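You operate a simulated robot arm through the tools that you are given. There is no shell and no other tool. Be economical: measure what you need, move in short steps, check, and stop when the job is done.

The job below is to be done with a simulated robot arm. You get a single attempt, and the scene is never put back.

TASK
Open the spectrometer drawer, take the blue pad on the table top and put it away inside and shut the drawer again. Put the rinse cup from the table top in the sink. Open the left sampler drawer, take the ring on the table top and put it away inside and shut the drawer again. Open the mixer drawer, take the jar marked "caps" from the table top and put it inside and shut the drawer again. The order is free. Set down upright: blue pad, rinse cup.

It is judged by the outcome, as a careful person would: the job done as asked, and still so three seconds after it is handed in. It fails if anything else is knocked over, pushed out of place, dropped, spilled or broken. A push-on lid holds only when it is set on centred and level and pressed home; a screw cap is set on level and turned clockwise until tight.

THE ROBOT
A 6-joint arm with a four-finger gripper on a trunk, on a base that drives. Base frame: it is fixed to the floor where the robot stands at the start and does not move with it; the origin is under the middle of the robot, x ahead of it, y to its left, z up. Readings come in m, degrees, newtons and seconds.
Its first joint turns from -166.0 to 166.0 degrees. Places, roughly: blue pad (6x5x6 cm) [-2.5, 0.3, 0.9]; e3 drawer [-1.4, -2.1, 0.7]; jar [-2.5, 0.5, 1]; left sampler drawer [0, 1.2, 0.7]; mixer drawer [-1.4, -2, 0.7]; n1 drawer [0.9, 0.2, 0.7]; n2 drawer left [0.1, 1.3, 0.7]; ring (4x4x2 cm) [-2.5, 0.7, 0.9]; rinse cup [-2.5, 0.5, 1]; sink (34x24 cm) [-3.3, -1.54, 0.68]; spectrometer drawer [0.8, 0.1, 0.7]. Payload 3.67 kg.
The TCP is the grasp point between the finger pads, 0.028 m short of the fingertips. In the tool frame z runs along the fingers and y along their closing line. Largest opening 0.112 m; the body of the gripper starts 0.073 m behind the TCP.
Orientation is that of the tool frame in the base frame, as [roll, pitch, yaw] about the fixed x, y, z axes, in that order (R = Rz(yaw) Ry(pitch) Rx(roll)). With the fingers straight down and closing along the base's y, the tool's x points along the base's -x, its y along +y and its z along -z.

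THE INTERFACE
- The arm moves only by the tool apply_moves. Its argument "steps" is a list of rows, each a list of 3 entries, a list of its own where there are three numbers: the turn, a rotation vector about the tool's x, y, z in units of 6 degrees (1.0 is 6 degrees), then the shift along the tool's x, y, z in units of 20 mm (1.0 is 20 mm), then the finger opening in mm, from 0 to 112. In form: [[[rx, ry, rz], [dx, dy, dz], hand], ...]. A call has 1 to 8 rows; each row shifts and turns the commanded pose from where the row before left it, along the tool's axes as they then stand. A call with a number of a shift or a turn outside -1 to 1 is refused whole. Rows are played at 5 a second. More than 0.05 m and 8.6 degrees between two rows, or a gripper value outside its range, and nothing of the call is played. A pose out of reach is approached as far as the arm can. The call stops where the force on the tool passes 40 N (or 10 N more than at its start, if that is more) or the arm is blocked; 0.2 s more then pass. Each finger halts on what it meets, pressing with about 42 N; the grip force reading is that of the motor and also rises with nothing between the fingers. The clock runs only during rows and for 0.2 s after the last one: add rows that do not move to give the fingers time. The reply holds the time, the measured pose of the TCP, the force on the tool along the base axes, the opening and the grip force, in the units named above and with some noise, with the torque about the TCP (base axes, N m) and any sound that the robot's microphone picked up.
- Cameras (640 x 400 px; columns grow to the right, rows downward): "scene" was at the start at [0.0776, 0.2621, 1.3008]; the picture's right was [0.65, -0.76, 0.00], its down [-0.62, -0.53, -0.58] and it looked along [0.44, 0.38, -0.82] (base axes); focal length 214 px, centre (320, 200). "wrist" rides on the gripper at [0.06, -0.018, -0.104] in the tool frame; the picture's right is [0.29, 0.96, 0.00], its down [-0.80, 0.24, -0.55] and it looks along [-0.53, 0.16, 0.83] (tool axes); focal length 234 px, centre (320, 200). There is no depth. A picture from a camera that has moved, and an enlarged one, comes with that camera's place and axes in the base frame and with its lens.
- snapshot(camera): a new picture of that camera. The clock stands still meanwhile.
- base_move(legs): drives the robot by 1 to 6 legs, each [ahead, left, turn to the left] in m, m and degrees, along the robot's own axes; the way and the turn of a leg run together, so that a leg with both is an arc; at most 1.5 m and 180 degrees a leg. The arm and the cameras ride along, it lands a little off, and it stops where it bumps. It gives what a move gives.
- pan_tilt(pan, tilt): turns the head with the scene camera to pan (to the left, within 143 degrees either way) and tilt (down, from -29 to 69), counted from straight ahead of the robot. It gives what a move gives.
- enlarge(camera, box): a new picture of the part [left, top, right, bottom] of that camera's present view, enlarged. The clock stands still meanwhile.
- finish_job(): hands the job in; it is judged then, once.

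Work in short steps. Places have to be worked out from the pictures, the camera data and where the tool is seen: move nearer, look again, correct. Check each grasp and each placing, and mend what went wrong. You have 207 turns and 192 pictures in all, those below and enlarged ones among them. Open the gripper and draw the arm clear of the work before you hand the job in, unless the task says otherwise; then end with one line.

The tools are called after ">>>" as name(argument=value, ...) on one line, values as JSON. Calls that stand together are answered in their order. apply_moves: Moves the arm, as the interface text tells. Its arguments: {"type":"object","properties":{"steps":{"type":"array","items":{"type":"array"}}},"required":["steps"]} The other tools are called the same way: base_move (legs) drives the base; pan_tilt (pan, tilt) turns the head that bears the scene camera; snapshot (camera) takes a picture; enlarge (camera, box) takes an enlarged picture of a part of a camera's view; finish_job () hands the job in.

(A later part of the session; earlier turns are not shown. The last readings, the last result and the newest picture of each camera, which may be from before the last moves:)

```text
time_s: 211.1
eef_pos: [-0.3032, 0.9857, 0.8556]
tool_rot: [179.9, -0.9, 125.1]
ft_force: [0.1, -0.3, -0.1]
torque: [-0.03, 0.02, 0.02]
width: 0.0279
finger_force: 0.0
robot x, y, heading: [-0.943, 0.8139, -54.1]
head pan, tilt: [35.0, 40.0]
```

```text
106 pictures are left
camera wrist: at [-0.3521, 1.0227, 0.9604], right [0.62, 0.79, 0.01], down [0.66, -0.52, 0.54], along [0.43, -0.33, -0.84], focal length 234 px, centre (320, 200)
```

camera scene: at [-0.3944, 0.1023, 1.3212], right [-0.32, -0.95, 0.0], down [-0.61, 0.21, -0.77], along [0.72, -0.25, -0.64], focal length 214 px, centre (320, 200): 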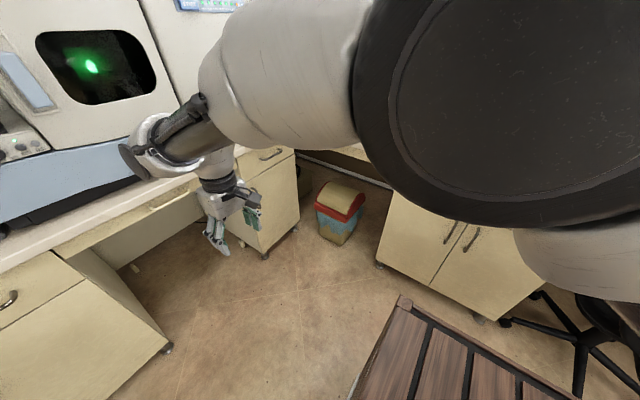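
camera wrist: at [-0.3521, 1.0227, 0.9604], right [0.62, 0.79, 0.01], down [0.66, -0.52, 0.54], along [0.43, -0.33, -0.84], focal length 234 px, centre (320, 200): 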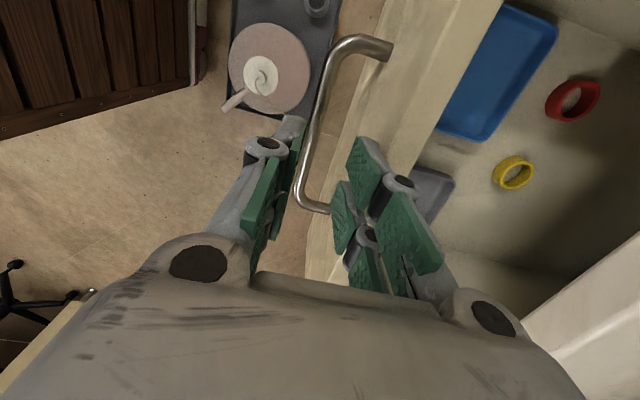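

The bar is centred. I'll descend around it and grip, then pull 15 cm.

>>> apply_moves(steps=[[[0, 0, 0], [0.3, -0.15, 1], 28], [[0, 0, 0], [0, 0, 1], 28], [[0, 0, 0], [0, 0, 1], 28], [[0, 0, 0], [0, 0, 0.5], 28], [[0, 0, 0], [0, 0, 0], 10], [[0, 0, 0], [0, 0, 0], 0], [[0, 0, 0], [0, 0, 0], 0]])

>>> base_move(legs=[[0, -0.09, 0]])

>>> base_move(legs=[[0, -0.08, 0]])

>>> snapshot(camera="wrist")

```text
time_s: 212.7
eef_pos: [-0.3081, 0.9932, 0.788]
tool_rot: [179.9, -0.9, 125.3]
ft_force: [0.2, 0.9, -7.3]
torque: [-0.15, -0.18, 1.86]
width: 0.0113
finger_force: 44.9
robot x, y, heading: [-0.9439, 0.8127, -54.2]
head pan, tilt: [35.0, 40.0]
```

```text
time_s: 213.8
eef_pos: [-0.3799, 0.939, 0.7879]
tool_rot: [-180.0, -0.9, 125.4]
ft_force: [3.1, -2.6, -11.4]
torque: [-0.31, -0.26, 1.89]
width: 0.0116
finger_force: 45.0
robot x, y, heading: [-1.0145, 0.7592, -53.7]
head pan, tilt: [35.0, 40.0]
```

```text
time_s: 214.9
eef_pos: [-0.4464, 0.8912, 0.787]
tool_rot: [180.0, -0.9, 125.2]
ft_force: [-1.8, 4.9, -4.6]
torque: [-0.39, -0.36, 1.99]
width: 0.0113
finger_force: 44.8
robot x, y, heading: [-1.0833, 0.7084, -53.7]
head pan, tilt: [35.0, 40.0]
```

```text
105 pictures are left
camera wrist: at [-0.496, 0.9276, 0.8924], right [0.62, 0.79, 0.0], down [0.66, -0.52, 0.54], along [0.43, -0.33, -0.84], focal length 234 px, centre (320, 200)
```

wrist: 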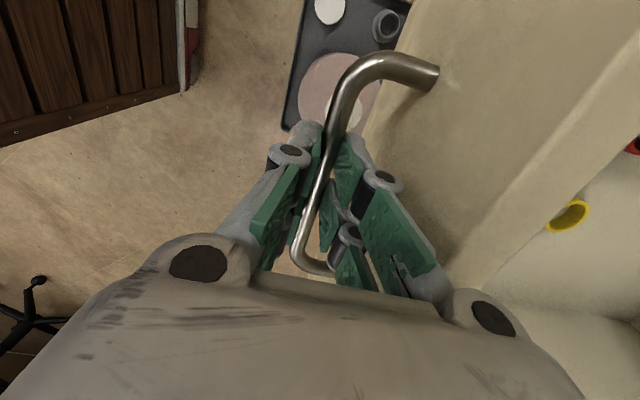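

Now open ~0.37 m. I'll release and rise.

>>> apply_moves(steps=[[[0, 0, 0], [0, 0, 0], 28], [[0, 0, 0], [0, 0, 0], 28], [[0, 0, 0], [0, 0, -1], 28], [[0, 0, 0], [0, 0, -1], 28], [[0, 0, 0], [0, 0, -1], 40], [[0, 0, 0], [0, 0, -1], 60], [[0, 0, 0], [0, 0, -1], 80], [[0, 0, 0], [0, 0, -1], 80]])

>>> apply_moves(steps=[[[0, 0, 0], [0, 0, -1], 80], [[0, 0, 0], [0, 0, -1], 80], [[0, 0, 0], [0, 0, -1], 80], [[0, 0, 0], [0, 0, -1], 80], [[0, 0, 0], [0, 0, -1], 80]])

>>> snapshot(camera="wrist")

```text
time_s: 216.7
eef_pos: [-0.4471, 0.8883, 0.9075]
tool_rot: [-180.0, -0.9, 125.3]
ft_force: [0.9, 0.1, -0.7]
torque: [0.0, 0.02, 0.03]
width: 0.0802
finger_force: 0.0
robot x, y, heading: [-1.0814, 0.7122, -53.8]
head pan, tilt: [35.0, 40.0]
```

```text
time_s: 217.9
eef_pos: [-0.4453, 0.8878, 1.0083]
tool_rot: [180.0, -1.0, 125.3]
ft_force: [0.2, 0.1, -0.7]
torque: [0.02, 0.04, 0.02]
width: 0.0801
finger_force: 0.1
robot x, y, heading: [-1.0805, 0.7071, -53.7]
head pan, tilt: [35.0, 40.0]
```

```text
104 pictures are left
camera wrist: at [-0.4956, 0.9252, 1.1129], right [0.62, 0.79, 0.01], down [0.66, -0.52, 0.54], along [0.43, -0.33, -0.84], focal length 234 px, centre (320, 200)
```

wrist: 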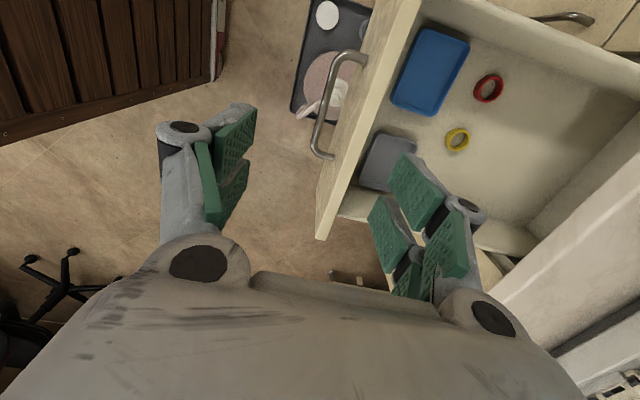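

The drawer now has plenty of free floor, with a target near u≈0.455, v≈0.90. Off to fetch the ring: drive the aisle, turn, and approach the table front.

>>> base_move(legs=[[0.5, 0, 0], [0, -1.28, 0], [0, 0, 90], [0, 0.38, 0]])

>>> snapshot(camera="wrist")

>>> pan_tilt(pan=90, tilt=35)

>>> snapshot(camera="scene")

```text
time_s: 232.6
eef_pos: [-2.1976, 0.5335, 1.0077]
tool_rot: [180.0, -0.9, -145.7]
ft_force: [1.2, -0.8, -0.4]
torque: [0.02, 0.01, -0.01]
width: 0.08
finger_force: 0.0
robot x, y, heading: [-2.0311, -0.1027, 34.8]
head pan, tilt: [35.0, 40.0]
```

```text
103 pictures are left
camera wrist: at [-2.2378, 0.485, 1.1127], right [-0.78, 0.63, 0.0], down [0.53, 0.65, 0.54], along [0.34, 0.42, -0.84], focal length 234 px, centre (320, 200)
```

wrist: 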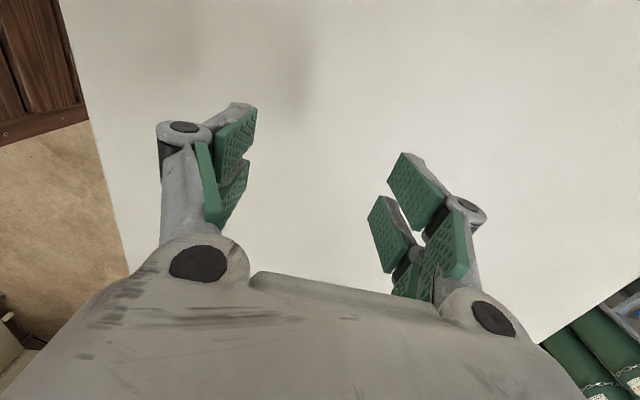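

```text
time_s: 233.8
eef_pos: [-2.1996, 0.5324, 1.0071]
tool_rot: [180.0, -0.8, -145.9]
ft_force: [1.5, 0.2, -0.2]
torque: [0.02, 0.0, 0.01]
width: 0.0801
finger_force: 0.0
robot x, y, heading: [-2.0356, -0.1058, 34.7]
head pan, tilt: [90.0, 35.0]
```

```text
102 pictures are left
camera scene: at [-2.1874, 0.1544, 1.3287], right [0.82, 0.57, 0.0], down [0.33, -0.47, -0.82], along [-0.47, 0.67, -0.57], focal length 214 px, centre (320, 200)
```

scene: 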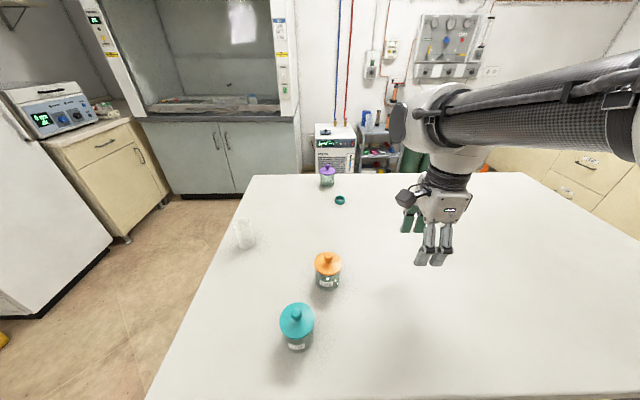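

>>> enlarge(camera="scene", box=[280, 150, 400, 225])

```text
5.33 times, centred on (340, 188) of scene
camera zoom: at [-2.1874, 0.1544, 1.3287], right [0.82, 0.57, 0.0], down [0.33, -0.47, -0.82], along [-0.47, 0.67, -0.57], focal length 1144 px, centre (213, 267)
```

zoom: 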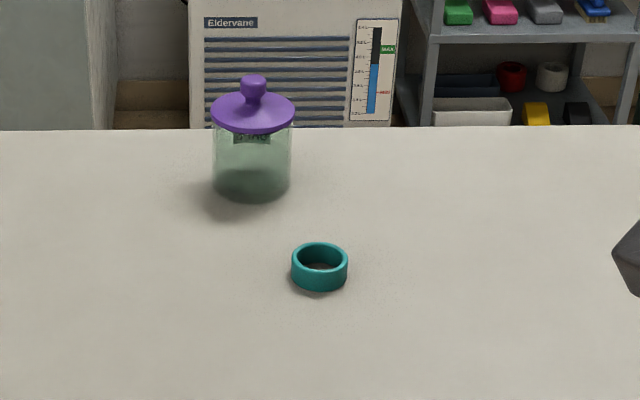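

Seen through the glass, the purple jar's label reads "CAPS" mirrored, so that's the target jar. The ring is at (-2.498, 0.726). I'll move the base a bit closer, then the arm over the ring.

>>> base_move(legs=[[0, 0.09, 1.3]])

>>> apply_moves(steps=[[[0, 0, 0], [0.8, 1, 0], 80], [[0, 0, 0], [0.8, 1, 0], 80], [[0, 0, 0], [0.8, 1, 0.2], 80], [[0, 0, 0], [0.8, 1, 0.2], 80], [[0, 0, 0], [0.8, 1, 0.3], 80], [[0, 0, 0], [0.8, 1, 0.3], 80], [[0, 0, 0], [0.8, 1, 0.3], 80], [[0, 0, 0], [0.6, 1, 0.3], 80]])

>>> snapshot(camera="wrist")

```text
time_s: 234.9
eef_pos: [-2.2654, 0.6015, 1.0091]
tool_rot: [180.0, -0.9, -144.3]
ft_force: [-0.3, 0.3, 0.6]
torque: [-0.01, 0.01, -0.02]
width: 0.0801
finger_force: 0.1
robot x, y, heading: [-2.0816, -0.0339, 36.2]
head pan, tilt: [90.0, 35.0]
```

```text
time_s: 236.7
eef_pos: [-2.4002, 0.6081, 0.9619]
tool_rot: [180.0, -0.9, -144.4]
ft_force: [0.1, 0.1, 1.1]
torque: [-0.02, 0.04, 0.0]
width: 0.0801
finger_force: 0.0
out of reach, approached as far as the arm can: row 5, 6, 7, 8
robot x, y, heading: [-2.0838, -0.0339, 36.4]
head pan, tilt: [90.0, 35.0]
```

```text
100 pictures are left
camera wrist: at [-2.4371, 0.5583, 1.0673], right [-0.79, 0.61, 0.01], down [0.52, 0.66, 0.54], along [0.33, 0.43, -0.84], focal length 234 px, centre (320, 200)
```

wrist: 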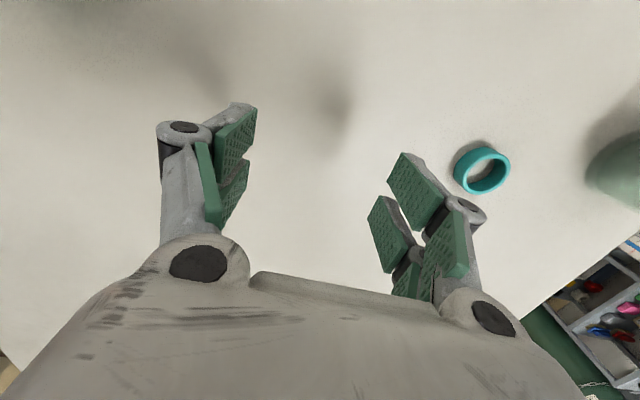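

The straight-down reach from the table front is too short for the ring. I'll raise, retreat, and go around to the table's left end, where the ring and the CAPS jar are closer.

>>> apply_moves(steps=[[[0, 0, 0], [-0.5, -1, -1], 80], [[0, 0, 0], [-0.5, -1, -1], 80], [[0, 0, 0], [0, -0.5, -1], 80], [[0, 0, 0], [0, 0, -0.5], 80]])

>>> base_move(legs=[[0, -0.35, 0], [-1.0, 0, 0], [0, 0, -90], [-1.35, 0, 0]])

>>> pan_tilt(pan=90, tilt=45)

>>> snapshot(camera="scene")

>>> snapshot(camera="wrist")

```text
time_s: 237.7
eef_pos: [-2.3522, 0.5781, 1.0305]
tool_rot: [-180.0, -0.8, -144.4]
ft_force: [0.1, -0.9, -0.9]
torque: [-0.02, 0.0, -0.01]
width: 0.0799
finger_force: 0.1
robot x, y, heading: [-2.0866, -0.0336, 36.1]
head pan, tilt: [90.0, 35.0]
```

```text
time_s: 255.0
eef_pos: [-2.8022, 0.4602, 1.0302]
tool_rot: [-180.0, -1.0, 121.1]
ft_force: [0.1, -0.3, 0.2]
torque: [-0.03, -0.02, 0.01]
width: 0.0801
finger_force: 0.1
robot x, y, heading: [-3.431, 0.244, -58.1]
head pan, tilt: [90.0, 35.0]
```

```text
time_s: 255.7
eef_pos: [-2.8019, 0.4612, 1.032]
tool_rot: [-180.0, -0.9, 121.1]
ft_force: [-0.1, 0.3, 0.1]
torque: [0.01, 0.01, -0.01]
width: 0.0802
finger_force: 0.0
robot x, y, heading: [-3.4295, 0.2437, -58.6]
head pan, tilt: [90.0, 45.0]
```

```text
99 pictures are left
camera scene: at [-3.1663, 0.3814, 1.314], right [0.53, -0.85, 0.0], down [-0.6, -0.37, -0.71], along [0.6, 0.37, -0.71], focal length 214 px, centre (320, 200)
```

scene: 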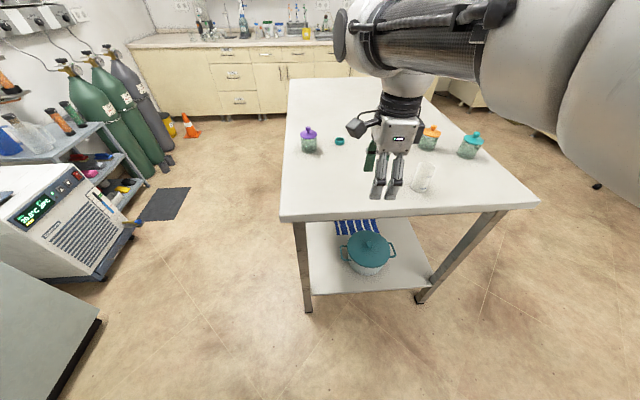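

```text
98 pictures are left
camera wrist: at [-2.8482, 0.5018, 1.1361], right [0.67, 0.74, 0.0], down [0.62, -0.57, 0.54], along [0.4, -0.36, -0.84], focal length 234 px, centre (320, 200)
```

wrist: 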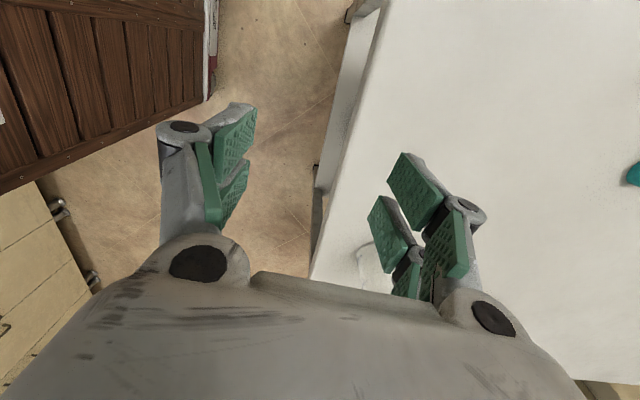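

I'm now at the table's left end. The ring is about 0.4 m ahead of the hand. I'll square up and close in.

>>> base_move(legs=[[0, 0, 4], [0, 0.36, 0]])

>>> snapshot(camera="wrist")

```text
time_s: 258.4
eef_pos: [-2.5305, 0.7197, 1.0297]
tool_rot: [180.0, -1.0, 125.5]
ft_force: [-0.2, -0.4, -0.7]
torque: [0.0, -0.03, 0.01]
width: 0.0801
finger_force: 0.1
robot x, y, heading: [-3.1446, 0.4538, -53.9]
head pan, tilt: [90.0, 45.0]
```

```text
97 pictures are left
camera wrist: at [-2.5806, 0.7559, 1.1361], right [0.61, 0.79, 0.0], down [0.66, -0.52, 0.54], along [0.43, -0.33, -0.84], focal length 234 px, centre (320, 200)
```

wrist: 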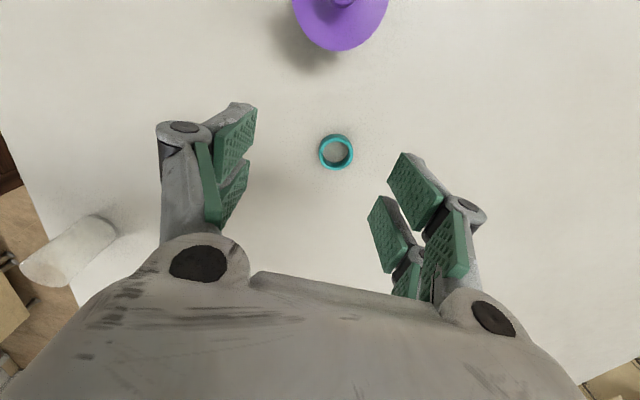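

The ring is at (-2.490, 0.710). I'll centre over it and descend partway.

>>> apply_moves(steps=[[[0, 0, 0], [-0.8, 0.7, 0.5], 80], [[0, 0, 0], [-0.77, 0.67, 0.5], 80], [[0, 0, 0], [0, 0, 1], 80], [[0, 0, 0], [0, 0, 1], 80], [[0, 0, 0], [0, 0, 1], 80]])

>>> snapshot(camera="wrist")

```text
time_s: 259.6
eef_pos: [-2.4913, 0.7113, 0.9509]
tool_rot: [-179.9, -0.7, 125.5]
ft_force: [-0.4, 0.0, 0.6]
torque: [-0.02, -0.04, 0.0]
width: 0.0797
finger_force: 0.2
robot x, y, heading: [-3.1423, 0.4537, -53.8]
head pan, tilt: [90.0, 45.0]
```

```text
96 pictures are left
camera wrist: at [-2.5411, 0.7474, 1.0554], right [0.61, 0.79, 0.0], down [0.66, -0.52, 0.54], along [0.43, -0.33, -0.84], focal length 234 px, centre (320, 200)
```

wrist: 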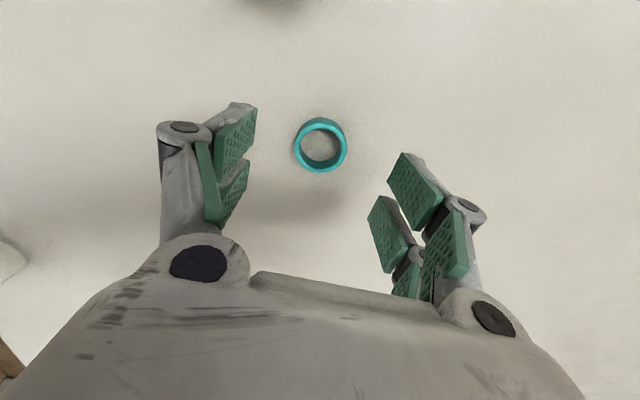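

Centred. I'll descend to z≈0.901 and close.

>>> apply_moves(steps=[[[0, 0, 0], [0, 0, 1], 70], [[0, 0, 0], [0, 0, 1], 70], [[0, 0, 0], [0, 0, 0.4], 70], [[0, 0, 0], [0, 0, 0], 45], [[0, 0, 0], [0, 0, 0], 25], [[0, 0, 0], [0, 0, 0], 20], [[0, 0, 0], [0, 0, 0], 20]])

>>> snapshot(camera="wrist")

```text
time_s: 260.8
eef_pos: [-2.4933, 0.7121, 0.9069]
tool_rot: [179.8, -0.8, 125.5]
ft_force: [-7.0, -2.7, 18.8]
torque: [-0.64, 0.17, -0.19]
width: 0.03
finger_force: 38.9
robot x, y, heading: [-3.1391, 0.4529, -53.7]
head pan, tilt: [90.0, 45.0]
stopped in row 5: the force on the tool passed its limit at 47 N (the readings are from after the stop); the commanded pose is now the measured one
```

```text
95 pictures are left
camera wrist: at [-2.5426, 0.7477, 1.0127], right [0.61, 0.79, 0.01], down [0.66, -0.52, 0.54], along [0.43, -0.33, -0.84], focal length 234 px, centre (320, 200)
```

wrist: 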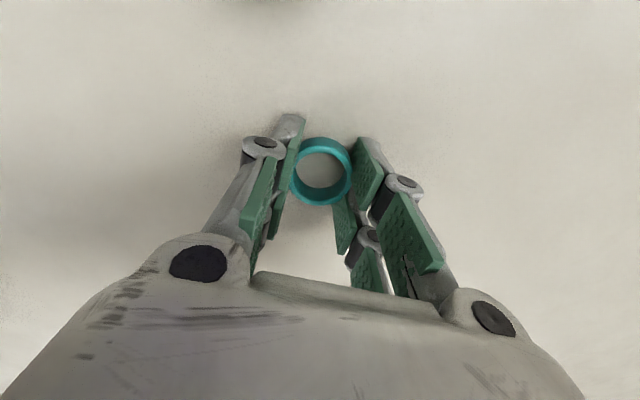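

The fingertips brush the table as they close. I'll raise 4 mm, finish closing, and check.

>>> apply_moves(steps=[[[0, 0, 0], [0, 0, -0.2], 20], [[0, 0, 0], [0, 0, 0], 10], [[0, 0, 0], [0, 0, 0], 10]])

>>> apply_moves(steps=[[[0, 0, 0], [0, 0, -1], 10], [[0, 0, 0], [0, 0, -1], 10], [[0, 0, 0], [0, 0, -1], 10]])

>>> snapshot(camera="wrist")

```text
time_s: 261.6
eef_pos: [-2.4914, 0.7096, 0.9092]
tool_rot: [180.0, -0.8, 125.5]
ft_force: [0.1, 0.2, -0.2]
torque: [-0.02, -0.01, -0.03]
width: 0.0286
finger_force: 41.8
robot x, y, heading: [-3.1417, 0.4527, -53.8]
head pan, tilt: [90.0, 45.0]
```

```text
time_s: 262.4
eef_pos: [-2.4929, 0.7116, 0.9709]
tool_rot: [-179.9, -0.8, 125.5]
ft_force: [0.3, 1.0, 0.1]
torque: [-0.01, 0.01, 0.01]
width: 0.0283
finger_force: 41.8
robot x, y, heading: [-3.1399, 0.451, -53.8]
head pan, tilt: [90.0, 45.0]
```

```text
94 pictures are left
camera wrist: at [-2.5417, 0.7475, 1.0746], right [0.61, 0.79, 0.0], down [0.66, -0.52, 0.54], along [0.43, -0.33, -0.84], focal length 234 px, centre (320, 200)
```

wrist: 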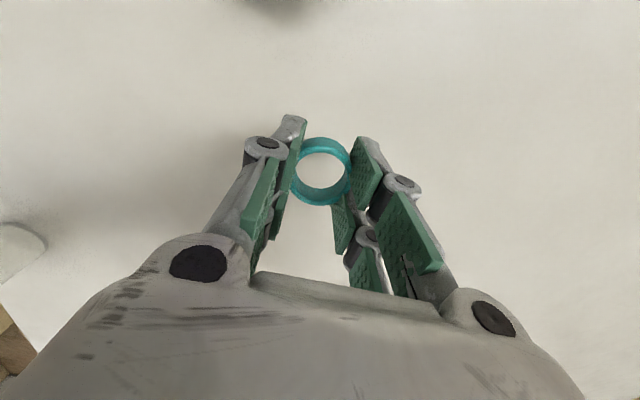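

The ring is held. I'll raise, retreat from the table end, and drive back round to the sampler drawer, keeping the arm facing the counter.

>>> apply_moves(steps=[[[0, 0, 0], [0, 0, -1], 10], [[0, 0, 0], [0, -0.3, -1], 10]])

>>> base_move(legs=[[0, -0.36, 0], [1.4, 0, 0], [0, 1.1, 0], [0, 0.98, 0]])

```text
time_s: 263.0
eef_pos: [-2.4958, 0.7054, 1.0095]
tool_rot: [-179.9, -0.8, 125.5]
ft_force: [-0.8, -0.2, -0.8]
torque: [-0.02, 0.03, 0.01]
width: 0.0282
finger_force: 42.2
robot x, y, heading: [-3.1434, 0.455, -53.8]
head pan, tilt: [90.0, 45.0]
```

```text
time_s: 281.9
eef_pos: [-0.2592, 0.5792, 1.0091]
tool_rot: [-179.9, -0.8, 125.4]
ft_force: [0.0, 0.2, 0.7]
torque: [0.05, 0.03, 0.01]
width: 0.0284
finger_force: 42.1
robot x, y, heading: [-0.9029, 0.3268, -53.9]
head pan, tilt: [90.0, 45.0]
```

Now back 0.28 m and in 0.29 m, to hover over the drawer's free floor.

>>> base_move(legs=[[-0.28, 0, 0], [0, 0.29, 0]])

>>> snapshot(camera="wrist")

```text
time_s: 285.5
eef_pos: [-0.1954, 0.983, 1.0092]
tool_rot: [-180.0, -0.8, 125.6]
ft_force: [-0.7, -0.6, 0.5]
torque: [0.01, -0.01, 0.01]
width: 0.0281
finger_force: 42.4
robot x, y, heading: [-0.8391, 0.7272, -53.7]
head pan, tilt: [90.0, 45.0]
```

```text
93 pictures are left
camera wrist: at [-0.2443, 1.0198, 1.1147], right [0.61, 0.79, 0.0], down [0.66, -0.52, 0.54], along [0.43, -0.33, -0.84], focal length 234 px, centre (320, 200)
```

wrist: 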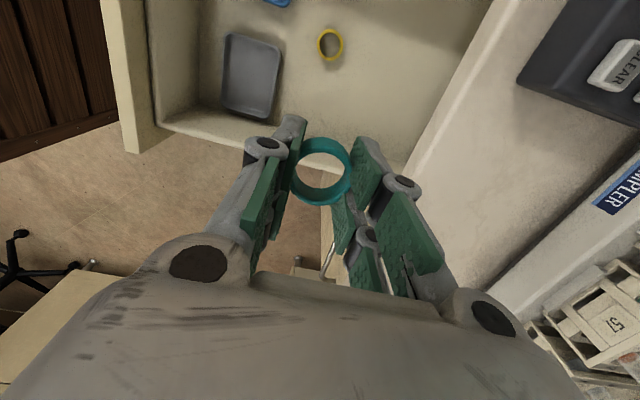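

Below the ring is clear floor, about 7 cm from the yellow ring and 6 cm from the tray. I'll descend.

>>> apply_moves(steps=[[[0, 0, 0], [0, 0.3, 1], 10], [[0, 0, 0], [0, 0, 1], 10], [[0, 0, 0], [0, 0, 1], 10], [[0, 0, 0], [0, 0, 1], 10], [[0, 0, 0], [0, 0, 1], 10], [[0, 0, 0], [0, 0, 1], 10], [[0, 0, 0], [0, 0, 1], 10], [[0, 0, 0], [0, 0, 1], 10]])

>>> snapshot(camera="wrist")

```text
time_s: 287.3
eef_pos: [-0.1908, 0.99, 0.8502]
tool_rot: [179.9, -0.9, 125.6]
ft_force: [0.0, 0.3, 0.0]
torque: [0.02, 0.01, -0.01]
width: 0.0285
finger_force: 41.7
robot x, y, heading: [-0.8392, 0.7253, -53.9]
head pan, tilt: [90.0, 45.0]
```

```text
92 pictures are left
camera wrist: at [-0.2404, 1.0272, 0.9552], right [0.61, 0.79, 0.01], down [0.66, -0.52, 0.54], along [0.43, -0.33, -0.84], focal length 234 px, centre (320, 200)
```

wrist: 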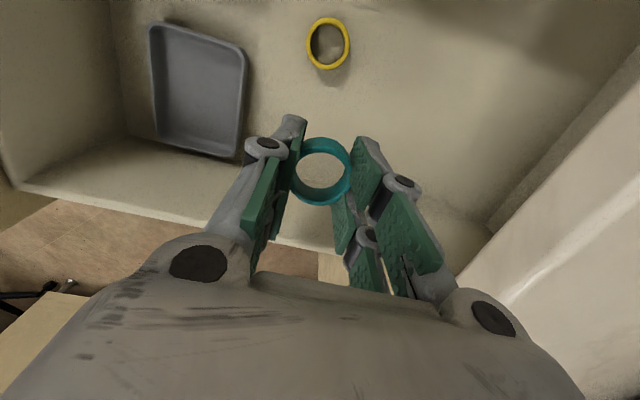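

>>> apply_moves(steps=[[[0, 0, 0], [0, 0, 1], 10], [[0, 0, 0], [0, 0, 1], 10], [[0, 0, 0], [0, 0, 1], 10], [[0, 0, 0], [0, 0, 1], 10], [[0, 0, 0], [0, 0, 1], 10], [[0, 0, 0], [0, 0, 0.3], 10], [[0, 0, 0], [0, 0, 0.3], 10]])

>>> apply_moves(steps=[[[0, 0, 0], [0, 0, 0.2], 10], [[0, 0, 0], [0, 0, 0.2], 10], [[0, 0, 0], [0, 0, 0.2], 10]])

>>> snapshot(camera="wrist")

```text
time_s: 288.9
eef_pos: [-0.1918, 0.9924, 0.7391]
tool_rot: [180.0, -0.9, 125.6]
ft_force: [-0.1, 0.7, 0.2]
torque: [0.03, 0.01, 0.02]
width: 0.0282
finger_force: 41.7
robot x, y, heading: [-0.843, 0.7283, -53.5]
head pan, tilt: [90.0, 45.0]
```

```text
time_s: 289.7
eef_pos: [-0.192, 0.9906, 0.7258]
tool_rot: [179.9, -0.9, 125.6]
ft_force: [-0.7, -0.5, 4.1]
torque: [-0.11, 0.01, -0.02]
width: 0.0283
finger_force: 42.0
robot x, y, heading: [-0.845, 0.7306, -53.8]
head pan, tilt: [90.0, 45.0]
```

```text
91 pictures are left
camera wrist: at [-0.2417, 1.0268, 0.8317], right [0.61, 0.79, 0.01], down [0.66, -0.52, 0.54], along [0.43, -0.33, -0.84], focal length 234 px, centre (320, 200)
```

wrist: 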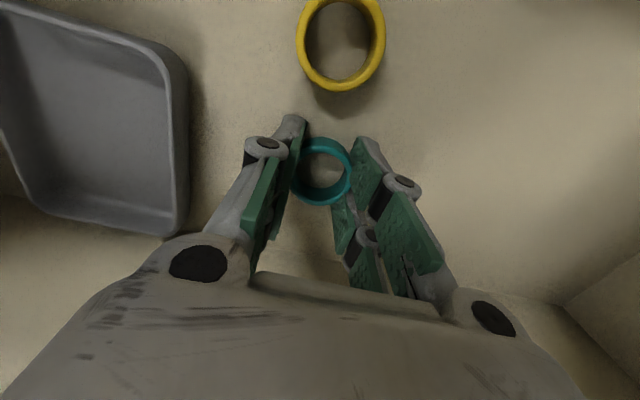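

Touching the floor (4 N). I'll release and lift straight up.

>>> apply_moves(steps=[[[0, 0, 0], [0, 0, 0], 50], [[0, 0, 0], [0, 0, 0], 50], [[0, 0, 0], [0, 0, -1], 50], [[0, 0, 0], [0, 0, -1], 50], [[0, 0, 0], [0, 0, -1], 50], [[0, 0, 0], [0, 0, -1], 50], [[0, 0, 0], [0, 0, -1], 40], [[0, 0, 0], [0, 0, -1], 20]])

>>> apply_moves(steps=[[[0, 0, 0], [0, 0, -1], 5], [[0, 0, 0], [0, 0, -1], 5], [[0, 0, 0], [0, 0, -1], 5], [[0, 0, 0], [0, 0, -1], 5]])

>>> snapshot(camera="wrist")

```text
time_s: 291.5
eef_pos: [-0.192, 0.9905, 0.8439]
tool_rot: [-180.0, -1.0, 125.6]
ft_force: [-0.1, -0.4, 0.3]
torque: [-0.05, 0.01, -0.01]
width: 0.0199
finger_force: 0.0
robot x, y, heading: [-0.836, 0.7311, -53.8]
head pan, tilt: [90.0, 45.0]
```

```text
time_s: 292.5
eef_pos: [-0.1915, 0.988, 0.928]
tool_rot: [180.0, -1.0, 125.6]
ft_force: [0.0, -0.4, -0.2]
torque: [0.0, 0.03, -0.01]
width: 0.0053
finger_force: 0.0
robot x, y, heading: [-0.8375, 0.7293, -54.1]
head pan, tilt: [90.0, 45.0]
```

```text
90 pictures are left
camera wrist: at [-0.241, 1.0238, 1.0322], right [0.61, 0.79, 0.0], down [0.66, -0.52, 0.54], along [0.43, -0.33, -0.84], focal length 234 px, centre (320, 200)
```

wrist: 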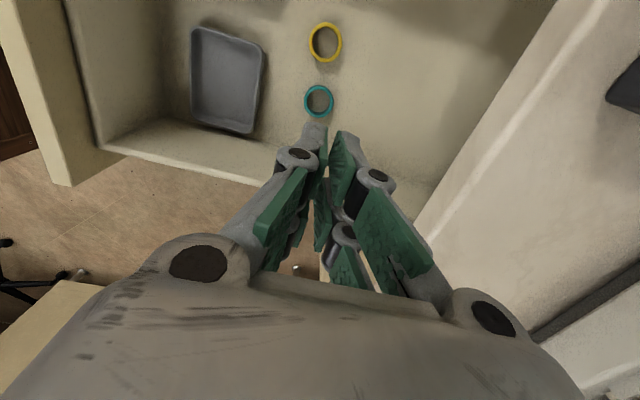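

The ring rests on the drawer floor. I'll back off in front of the drawer, tilt slightly, and push it shut.

>>> base_move(legs=[[0, -0.35, 0]])

>>> apply_moves(steps=[[[-1, 0, 0], [0.8, 0, 0], 5], [[-1, 0, 0], [0.8, 0, 0], 5], [[-1, 0, 0], [0.8, 0, 0], 5], [[-1, 0, 0], [0.8, 0, 0], 5], [[0, 0, 0], [0, -0.407, 0.914], 5], [[0, 0, 0], [0, -0.407, 0.914], 5], [[0, 0, 0], [0, -0.407, 0.914], 5]])

>>> snapshot(camera="wrist")

```text
time_s: 294.8
eef_pos: [-0.475, 0.7771, 0.9274]
tool_rot: [-180.0, -0.8, 125.6]
ft_force: [0.4, -0.3, 0.1]
torque: [0.01, -0.01, 0.01]
width: 0.0049
finger_force: 0.0
robot x, y, heading: [-1.1247, 0.5201, -53.9]
head pan, tilt: [90.0, 45.0]
```

```text
time_s: 296.4
eef_pos: [-0.5135, 0.8314, 0.8687]
tool_rot: [155.9, -0.9, 125.5]
ft_force: [-1.1, -0.4, 0.3]
torque: [0.0, -0.01, 0.0]
width: 0.0051
finger_force: 0.0
robot x, y, heading: [-1.1247, 0.5195, -53.9]
head pan, tilt: [90.0, 45.0]
```

```text
89 pictures are left
camera wrist: at [-0.5959, 0.8447, 0.958], right [0.55, 0.74, 0.39], down [0.46, -0.66, 0.59], along [0.7, -0.14, -0.7], focal length 234 px, centre (320, 200)
```

wrist: 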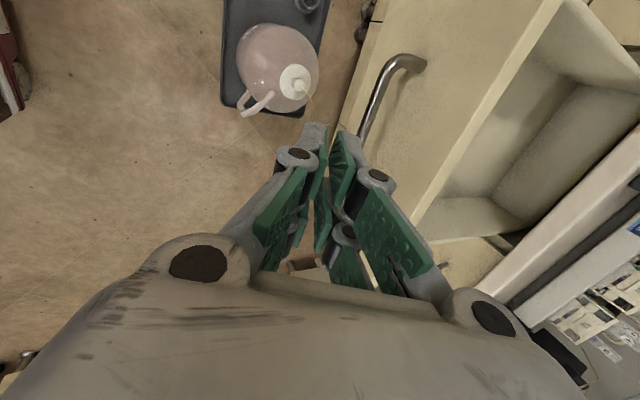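

Lower four more steps in front of the bar and start pushing.

>>> apply_moves(steps=[[[0, 0, 0], [0, -0.407, 0.914], 5], [[0, 0, 0], [0, -0.407, 0.914], 5], [[0, 0, 0], [0, -0.407, 0.914], 5], [[0, 0, 0], [0, -0.407, 0.914], 5]])

>>> base_move(legs=[[0, 0.15, 0]])

>>> snapshot(camera="wrist")

```text
time_s: 297.4
eef_pos: [-0.514, 0.8324, 0.7888]
tool_rot: [155.9, -0.8, 125.5]
ft_force: [0.9, 0.0, -0.2]
torque: [0.01, 0.04, 0.0]
width: 0.0052
finger_force: 0.0
robot x, y, heading: [-1.1264, 0.5169, -54.1]
head pan, tilt: [90.0, 45.0]
```

```text
time_s: 298.8
eef_pos: [-0.3919, 0.9217, 0.7889]
tool_rot: [156.0, -1.0, 125.5]
ft_force: [0.2, 0.5, 0.7]
torque: [0.01, -0.01, 0.0]
width: 0.0051
finger_force: 0.1
robot x, y, heading: [-1.0068, 0.6091, -53.6]
head pan, tilt: [90.0, 45.0]
```

```text
88 pictures are left
camera wrist: at [-0.4751, 0.9349, 0.8774], right [0.55, 0.74, 0.39], down [0.46, -0.66, 0.59], along [0.7, -0.14, -0.7], focal length 234 px, centre (320, 200)
```

wrist: 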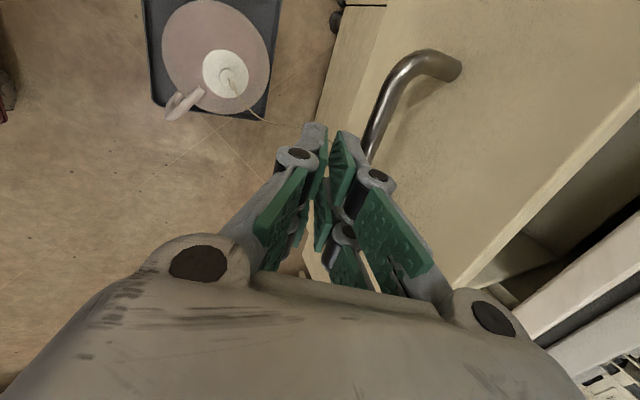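

>>> base_move(legs=[[0, 0.17, 0]])

>>> base_move(legs=[[0, 0.06, 0]])

>>> base_move(legs=[[0, 0.02, 0]])

>>> base_move(legs=[[0, 0.02, 0]])

>>> snapshot(camera="wrist")

```text
time_s: 300.2
eef_pos: [-0.2562, 1.0191, 0.7884]
tool_rot: [156.0, -0.9, 125.3]
ft_force: [0.8, 0.1, 0.2]
torque: [0.01, -0.01, 0.0]
width: 0.0052
finger_force: 0.2
robot x, y, heading: [-0.8666, 0.7087, -54.1]
head pan, tilt: [90.0, 45.0]
```

```text
time_s: 301.2
eef_pos: [-0.2057, 1.0558, 0.7887]
tool_rot: [156.0, -0.9, 125.4]
ft_force: [-0.8, 0.5, 1.4]
torque: [-0.02, -0.01, 0.0]
width: 0.0049
finger_force: 0.2
robot x, y, heading: [-0.8172, 0.742, -54.1]
head pan, tilt: [90.0, 45.0]
```

```text
time_s: 302.0
eef_pos: [-0.1917, 1.0683, 0.7879]
tool_rot: [155.9, -0.8, 125.4]
ft_force: [-0.6, -0.3, -0.1]
torque: [0.02, 0.01, 0.02]
width: 0.0052
finger_force: 0.1
robot x, y, heading: [-0.8014, 0.759, -54.0]
head pan, tilt: [90.0, 45.0]
```

```text
time_s: 302.8
eef_pos: [-0.1741, 1.0797, 0.7876]
tool_rot: [156.0, -0.9, 125.4]
ft_force: [0.0, 0.0, 0.1]
torque: [-0.02, -0.01, -0.07]
width: 0.0046
finger_force: 0.0
robot x, y, heading: [-0.7875, 0.7709, -54.0]
head pan, tilt: [90.0, 45.0]
```

```text
87 pictures are left
camera wrist: at [-0.257, 1.0932, 0.8773], right [0.55, 0.74, 0.39], down [0.46, -0.66, 0.59], along [0.7, -0.14, -0.7], focal length 234 px, centre (320, 200)
```

wrist: 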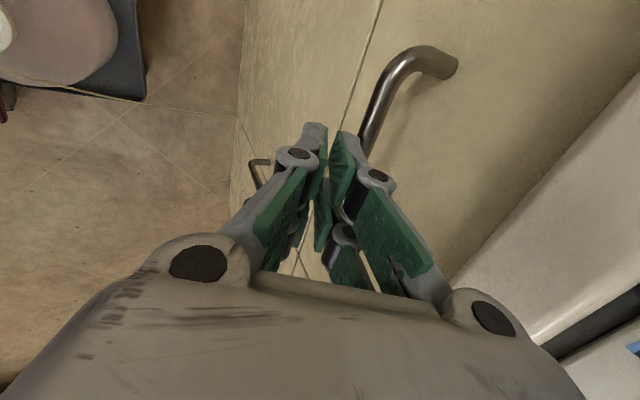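

>>> base_move(legs=[[0, 0.015, 0]])

>>> base_move(legs=[[0, 0.012, 0]])

>>> snapshot(camera="wrist")

```text
time_s: 303.6
eef_pos: [-0.1676, 1.0846, 0.7896]
tool_rot: [156.2, -0.8, 125.5]
ft_force: [-4.2, -3.6, 5.8]
torque: [0.01, 0.07, 0.07]
width: 0.0059
finger_force: 0.1
robot x, y, heading: [-0.7797, 0.7707, -54.2]
head pan, tilt: [90.0, 45.0]
stopped in leg 1: the force on the tool passed its limit at 54 N (the readings are from after the stop); the commanded pose is now the measured one
```

```text
time_s: 304.4
eef_pos: [-0.1674, 1.0868, 0.788]
tool_rot: [156.5, -0.7, 125.4]
ft_force: [-4.3, -6.6, 5.1]
torque: [0.03, 0.06, 0.08]
width: 0.0095
finger_force: 1.5
robot x, y, heading: [-0.7765, 0.7754, -53.8]
head pan, tilt: [90.0, 45.0]
stopped in leg 1: the force on the tool passed its limit at 52 N (the readings are from after the stop); the commanded pose is now the measured one
```

```text
86 pictures are left
camera wrist: at [-0.2493, 1.1, 0.878], right [0.55, 0.74, 0.39], down [0.46, -0.66, 0.59], along [0.69, -0.15, -0.71], focal length 234 px, centre (320, 200)
```

wrist: 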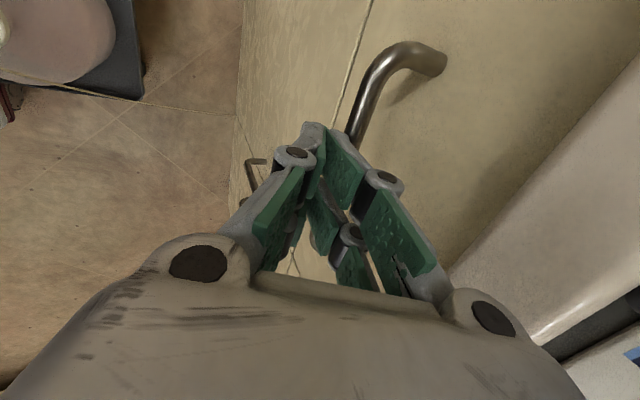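

Firm stop: the sampler drawer is shut. I'll back off, raise a little, keep a moderate tilt for the next handle, and verify.

>>> base_move(legs=[[0, -0.3, 0]])

>>> apply_moves(steps=[[[0, 0, 0], [0, 0.407, -0.914], 50], [[0, 0, 0], [0, 0.407, -0.914], 50], [[0, 0, 0], [0, 0.407, -0.914], 50], [[0, 0, 0], [0, 0.407, -0.914], 50]])

>>> pan_tilt(pan=95, tilt=40)

>>> snapshot(camera="scene")

```text
time_s: 306.4
eef_pos: [-0.4095, 0.9092, 0.7896]
tool_rot: [156.5, -0.8, 125.6]
ft_force: [0.1, 0.6, 0.2]
torque: [0.0, 0.0, 0.0]
width: 0.005
finger_force: 0.1
robot x, y, heading: [-1.0187, 0.5974, -53.8]
head pan, tilt: [90.0, 45.0]
```

```text
time_s: 307.4
eef_pos: [-0.4094, 0.9111, 0.8684]
tool_rot: [156.5, -0.8, 125.5]
ft_force: [0.7, -0.9, 0.0]
torque: [0.05, 0.04, 0.0]
width: 0.0501
finger_force: 0.1
robot x, y, heading: [-1.017, 0.6004, -53.6]
head pan, tilt: [90.0, 45.0]
```

```text
time_s: 308.1
eef_pos: [-0.4073, 0.9115, 0.8686]
tool_rot: [156.5, -0.8, 125.5]
ft_force: [-0.4, -0.5, -0.2]
torque: [0.0, -0.01, -0.02]
width: 0.0501
finger_force: 0.0
robot x, y, heading: [-1.0118, 0.5952, -53.9]
head pan, tilt: [95.0, 40.0]
```

```text
85 pictures are left
camera scene: at [-0.7652, 0.765, 1.3211], right [0.66, -0.75, 0.0], down [-0.48, -0.42, -0.77], along [0.58, 0.5, -0.64], focal length 214 px, centre (320, 200)
```

scene: 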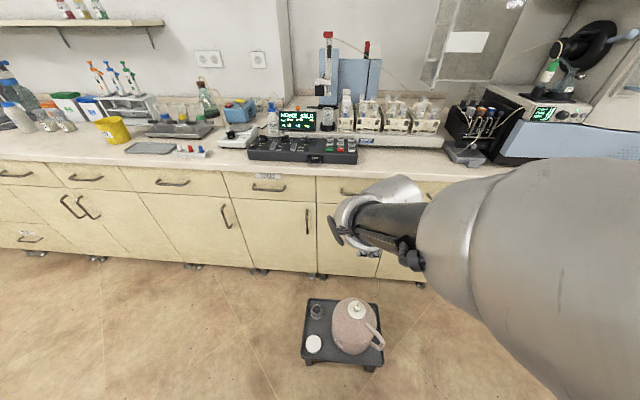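

Closed, and the stool with the jug is untouched. Now to the mixer drawer on the other counter.

>>> base_move(legs=[[0.66, 0, 0], [0, -1.5, 0], [0, -0.1, 0], [0, 0, -90]])

>>> pan_tilt(pan=90, tilt=35)

>>> snapshot(camera="scene")

>>> snapshot(camera="wrist")

```text
time_s: 323.4
eef_pos: [-1.691, -1.4588, 0.8679]
tool_rot: [156.5, -0.6, 32.8]
ft_force: [0.0, 0.6, 0.4]
torque: [0.03, -0.02, 0.0]
width: 0.05
finger_force: 0.1
robot x, y, heading: [-1.9687, -0.8344, -146.6]
head pan, tilt: [95.0, 40.0]
```

```text
time_s: 324.0
eef_pos: [-1.6909, -1.4596, 0.8688]
tool_rot: [156.5, -0.7, 32.8]
ft_force: [0.0, -0.6, -0.7]
torque: [-0.04, 0.0, -0.01]
width: 0.05
finger_force: 0.1
robot x, y, heading: [-1.9729, -0.8368, -146.6]
head pan, tilt: [90.0, 35.0]
```

```text
84 pictures are left
camera scene: at [-1.8205, -1.0999, 1.3287], right [-0.83, -0.55, 0.0], down [-0.32, 0.48, -0.82], along [0.45, -0.68, -0.57], focal length 214 px, centre (320, 200)
```

scene: 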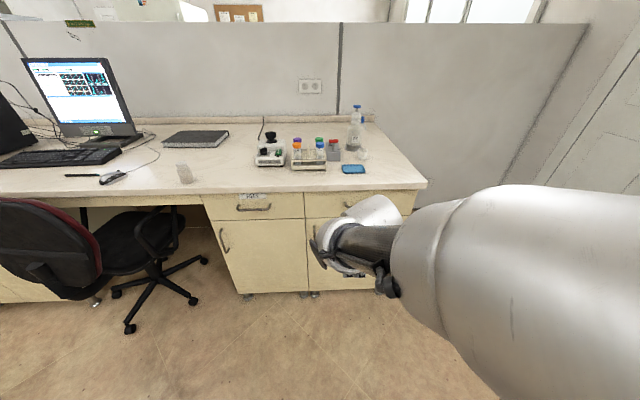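

```text
83 pictures are left
camera wrist: at [-1.6731, -1.3789, 0.9574], right [0.71, -0.58, 0.39], down [-0.68, -0.43, 0.59], along [-0.18, -0.69, -0.71], focal length 234 px, centre (320, 200)
```

wrist: 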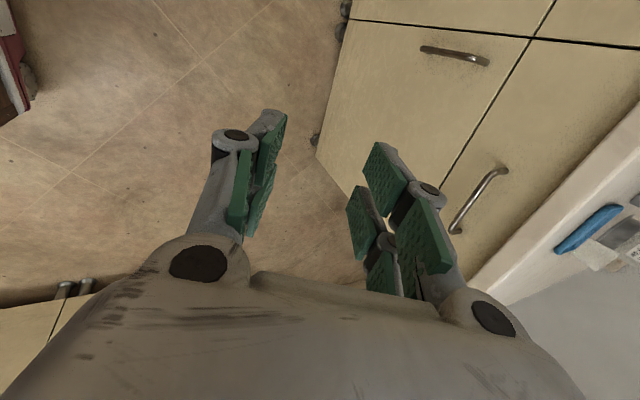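

Two drawers here. I'll read labels before choosing.

>>> enlarge(camera="scene", box=[200, 120, 440, 270])

>>> enlarge(camera="scene", box=[225, 180, 305, 230])

```text
2.67 times, centred on (320, 195) of scene
camera zoom: at [-1.8205, -1.0999, 1.3287], right [-0.83, -0.55, 0.0], down [-0.32, 0.48, -0.82], along [0.45, -0.68, -0.57], focal length 572 px, centre (320, 213)
```

zoom: 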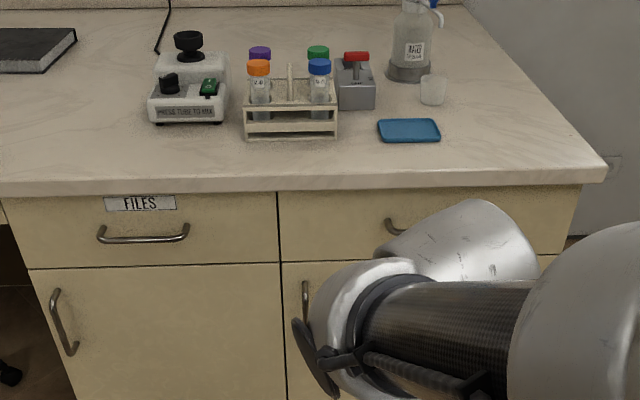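

```text
8.00 times, centred on (265, 205) of scene
camera zoom: at [-1.8205, -1.0999, 1.3287], right [-0.83, -0.55, 0.0], down [-0.32, 0.48, -0.82], along [0.45, -0.68, -0.57], focal length 1716 px, centre (760, 160)
```

zoom: 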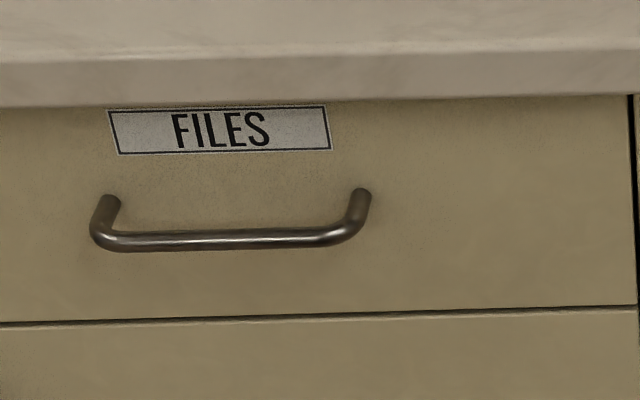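

The left drawer is labelled FILES. The right, unlabelled one matches the given mixer drawer position. Its handle centre is at about (-1.552, -1.833). I'll square up, extend, and tilt for the handle.

>>> base_move(legs=[[0, 0, 2.6]])

>>> apply_moves(steps=[[[0, 0, 0], [-0.8, 0.73, 0.32], 50], [[0, 0, 0], [-0.8, 0.73, 0.32], 50], [[0, 0, 0], [-0.8, 0.73, 0.32], 50], [[0, 0, 0], [-0.8, 0.73, 0.32], 50], [[0, 0, 0], [-0.8, 0.73, 0.32], 50], [[0, 0, 0], [-0.8, 0.73, 0.32], 50], [[0, 0, 0], [-0.8, 0.73, 0.32], 50], [[0, 0, 0], [-0.8, 0.73, 0.32], 50]])

>>> apply_moves(steps=[[[-1, 0, 0], [0, 0.45, 0.45], 50], [[-1, 0, 0], [0, 0.4, 0.5], 50], [[-1, 0, 0], [0, 0.3, 0.6], 50], [[-1, 0, 0], [0, 0.2, 0.6], 50], [[-1, 0, 0], [0, 0.1, 0.7], 50], [[-0.5, 0, 0], [0, 0, 0.5], 50]])

>>> snapshot(camera="wrist")

```text
time_s: 324.8
eef_pos: [-1.6617, -1.4458, 0.8689]
tool_rot: [156.4, -0.7, 35.5]
ft_force: [0.9, 0.2, -0.8]
torque: [-0.03, 0.01, 0.0]
width: 0.0502
finger_force: 0.0
robot x, y, heading: [-1.973, -0.8307, -143.7]
head pan, tilt: [90.0, 35.0]
```

```text
time_s: 326.6
eef_pos: [-1.692, -1.6217, 0.8673]
tool_rot: [156.4, -0.6, 35.5]
ft_force: [-0.1, -0.4, 0.4]
torque: [0.02, 0.04, -0.03]
width: 0.0496
finger_force: 0.0
robot x, y, heading: [-1.9732, -0.841, -143.9]
head pan, tilt: [90.0, 35.0]
```

```text
time_s: 328.0
eef_pos: [-1.6641, -1.6517, 0.841]
tool_rot: [133.3, -1.9, 37.0]
ft_force: [0.3, 0.6, -0.9]
torque: [0.04, -0.02, 0.03]
width: 0.0498
finger_force: 0.0
out of reach, approached as far as the arm can: row 4, 5, 6
robot x, y, heading: [-1.9711, -0.8383, -143.6]
head pan, tilt: [90.0, 35.0]
```

```text
80 pictures are left
camera wrist: at [-1.6716, -1.5473, 0.901], right [0.61, -0.37, 0.71], down [-0.8, -0.3, 0.53], along [0.02, -0.88, -0.47], focal length 234 px, centre (320, 200)
```

wrist: 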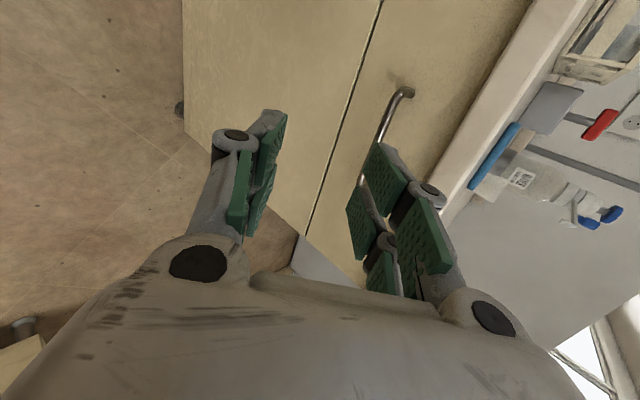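

At 47° tilt. I'll extend 6 cm more (dx trim −1.6 cm), which permits more tilt.

>>> apply_moves(steps=[[[0, 0, 0], [-0.3, 0.69, 0.73], 50], [[0, 0, 0], [-0.3, 0.69, 0.73], 50], [[0, 0, 0], [-0.2, 0.69, 0.73], 50], [[-1, 0, 0], [0, 0, 0], 50], [[-0.6, 0, 0], [0, 0, 0], 50]])

```text
time_s: 329.2
eef_pos: [-1.6457, -1.7042, 0.8395]
tool_rot: [127.4, -2.0, 37.1]
ft_force: [-0.5, 0.3, 0.3]
torque: [0.04, 0.02, -0.02]
width: 0.0502
finger_force: 0.1
out of reach, approached as far as the arm can: row 3, 5
robot x, y, heading: [-1.9692, -0.8358, -143.7]
head pan, tilt: [90.0, 35.0]
```

Tilt is now 53° and u is aligned. As before: base 3 cm nearer, lower ~6 cm with a slight retreat, then look.

>>> base_move(legs=[[0, 0.03, 0]])

>>> apply_moves(steps=[[[0, 0, 0], [0, -1, 0.3], 50], [[0, 0, 0], [0, -1, 0.3], 50], [[0, 0, 0], [0, -0.9, 0.3], 50]])

>>> snapshot(camera="wrist")

```text
time_s: 330.1
eef_pos: [-1.6274, -1.7305, 0.8396]
tool_rot: [127.3, -2.0, 37.1]
ft_force: [0.2, -1.0, 0.6]
torque: [-0.04, -0.02, 0.0]
width: 0.0503
finger_force: 0.0
robot x, y, heading: [-1.9565, -0.8633, -143.8]
head pan, tilt: [90.0, 35.0]
```

```text
time_s: 330.9
eef_pos: [-1.631, -1.7185, 0.81]
tool_rot: [127.4, -2.1, 37.2]
ft_force: [-0.2, -0.3, -0.9]
torque: [0.0, -0.03, -0.01]
width: 0.05
finger_force: 0.0
out of reach, approached as far as the arm can: row 2, 3
robot x, y, heading: [-1.9558, -0.8577, -143.7]
head pan, tilt: [90.0, 35.0]
```

```text
79 pictures are left
camera wrist: at [-1.6425, -1.6101, 0.8617], right [0.56, -0.31, 0.77], down [-0.83, -0.26, 0.5], along [0.05, -0.92, -0.4], focal length 234 px, centre (320, 200)
```

wrist: 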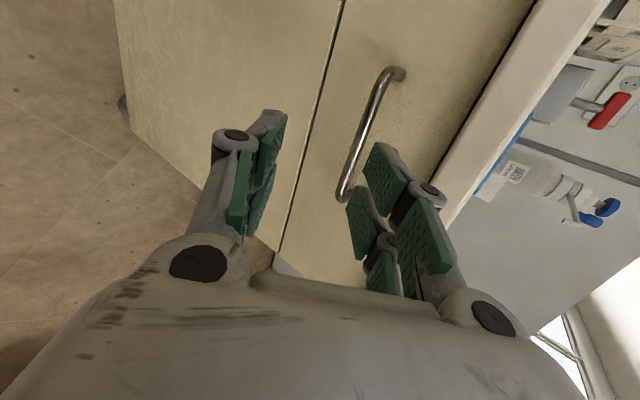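

Still 3.5 cm too high. I'll bring the base another 4 cm nearer and lower again while retracting.

>>> base_move(legs=[[0, 0.04, 0]])

>>> apply_moves(steps=[[[0, 0, 0], [0, -1, 0.1], 50], [[0, 0, 0], [0, -1, 0.2], 50]])

>>> snapshot(camera="wrist")

```text
time_s: 331.7
eef_pos: [-1.6082, -1.7504, 0.8113]
tool_rot: [127.4, -2.1, 37.2]
ft_force: [-0.1, -0.1, -0.3]
torque: [0.0, 0.02, -0.01]
width: 0.0502
finger_force: 0.1
robot x, y, heading: [-1.9326, -0.8908, -143.9]
head pan, tilt: [90.0, 35.0]
```

```text
time_s: 332.3
eef_pos: [-1.6084, -1.7512, 0.8113]
tool_rot: [127.4, -2.0, 37.1]
ft_force: [0.3, 0.7, 0.1]
torque: [0.01, -0.02, -0.01]
width: 0.05
finger_force: 0.1
out of reach, approached as far as the arm can: row 1, 2
robot x, y, heading: [-1.9333, -0.8916, -143.8]
head pan, tilt: [90.0, 35.0]
```

```text
78 pictures are left
camera wrist: at [-1.6194, -1.6419, 0.8617], right [0.56, -0.31, 0.77], down [-0.83, -0.26, 0.5], along [0.05, -0.92, -0.4], focal length 234 px, centre (320, 200)
```

wrist: 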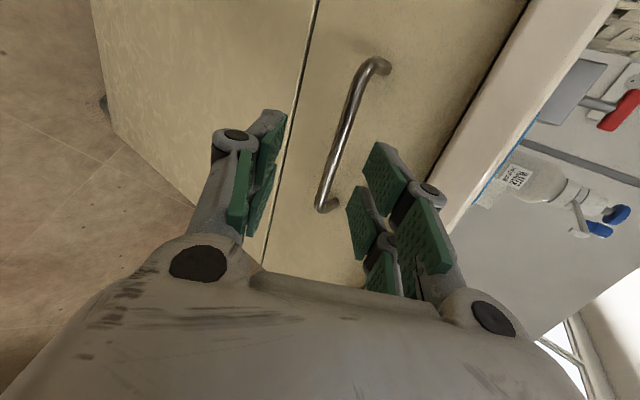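

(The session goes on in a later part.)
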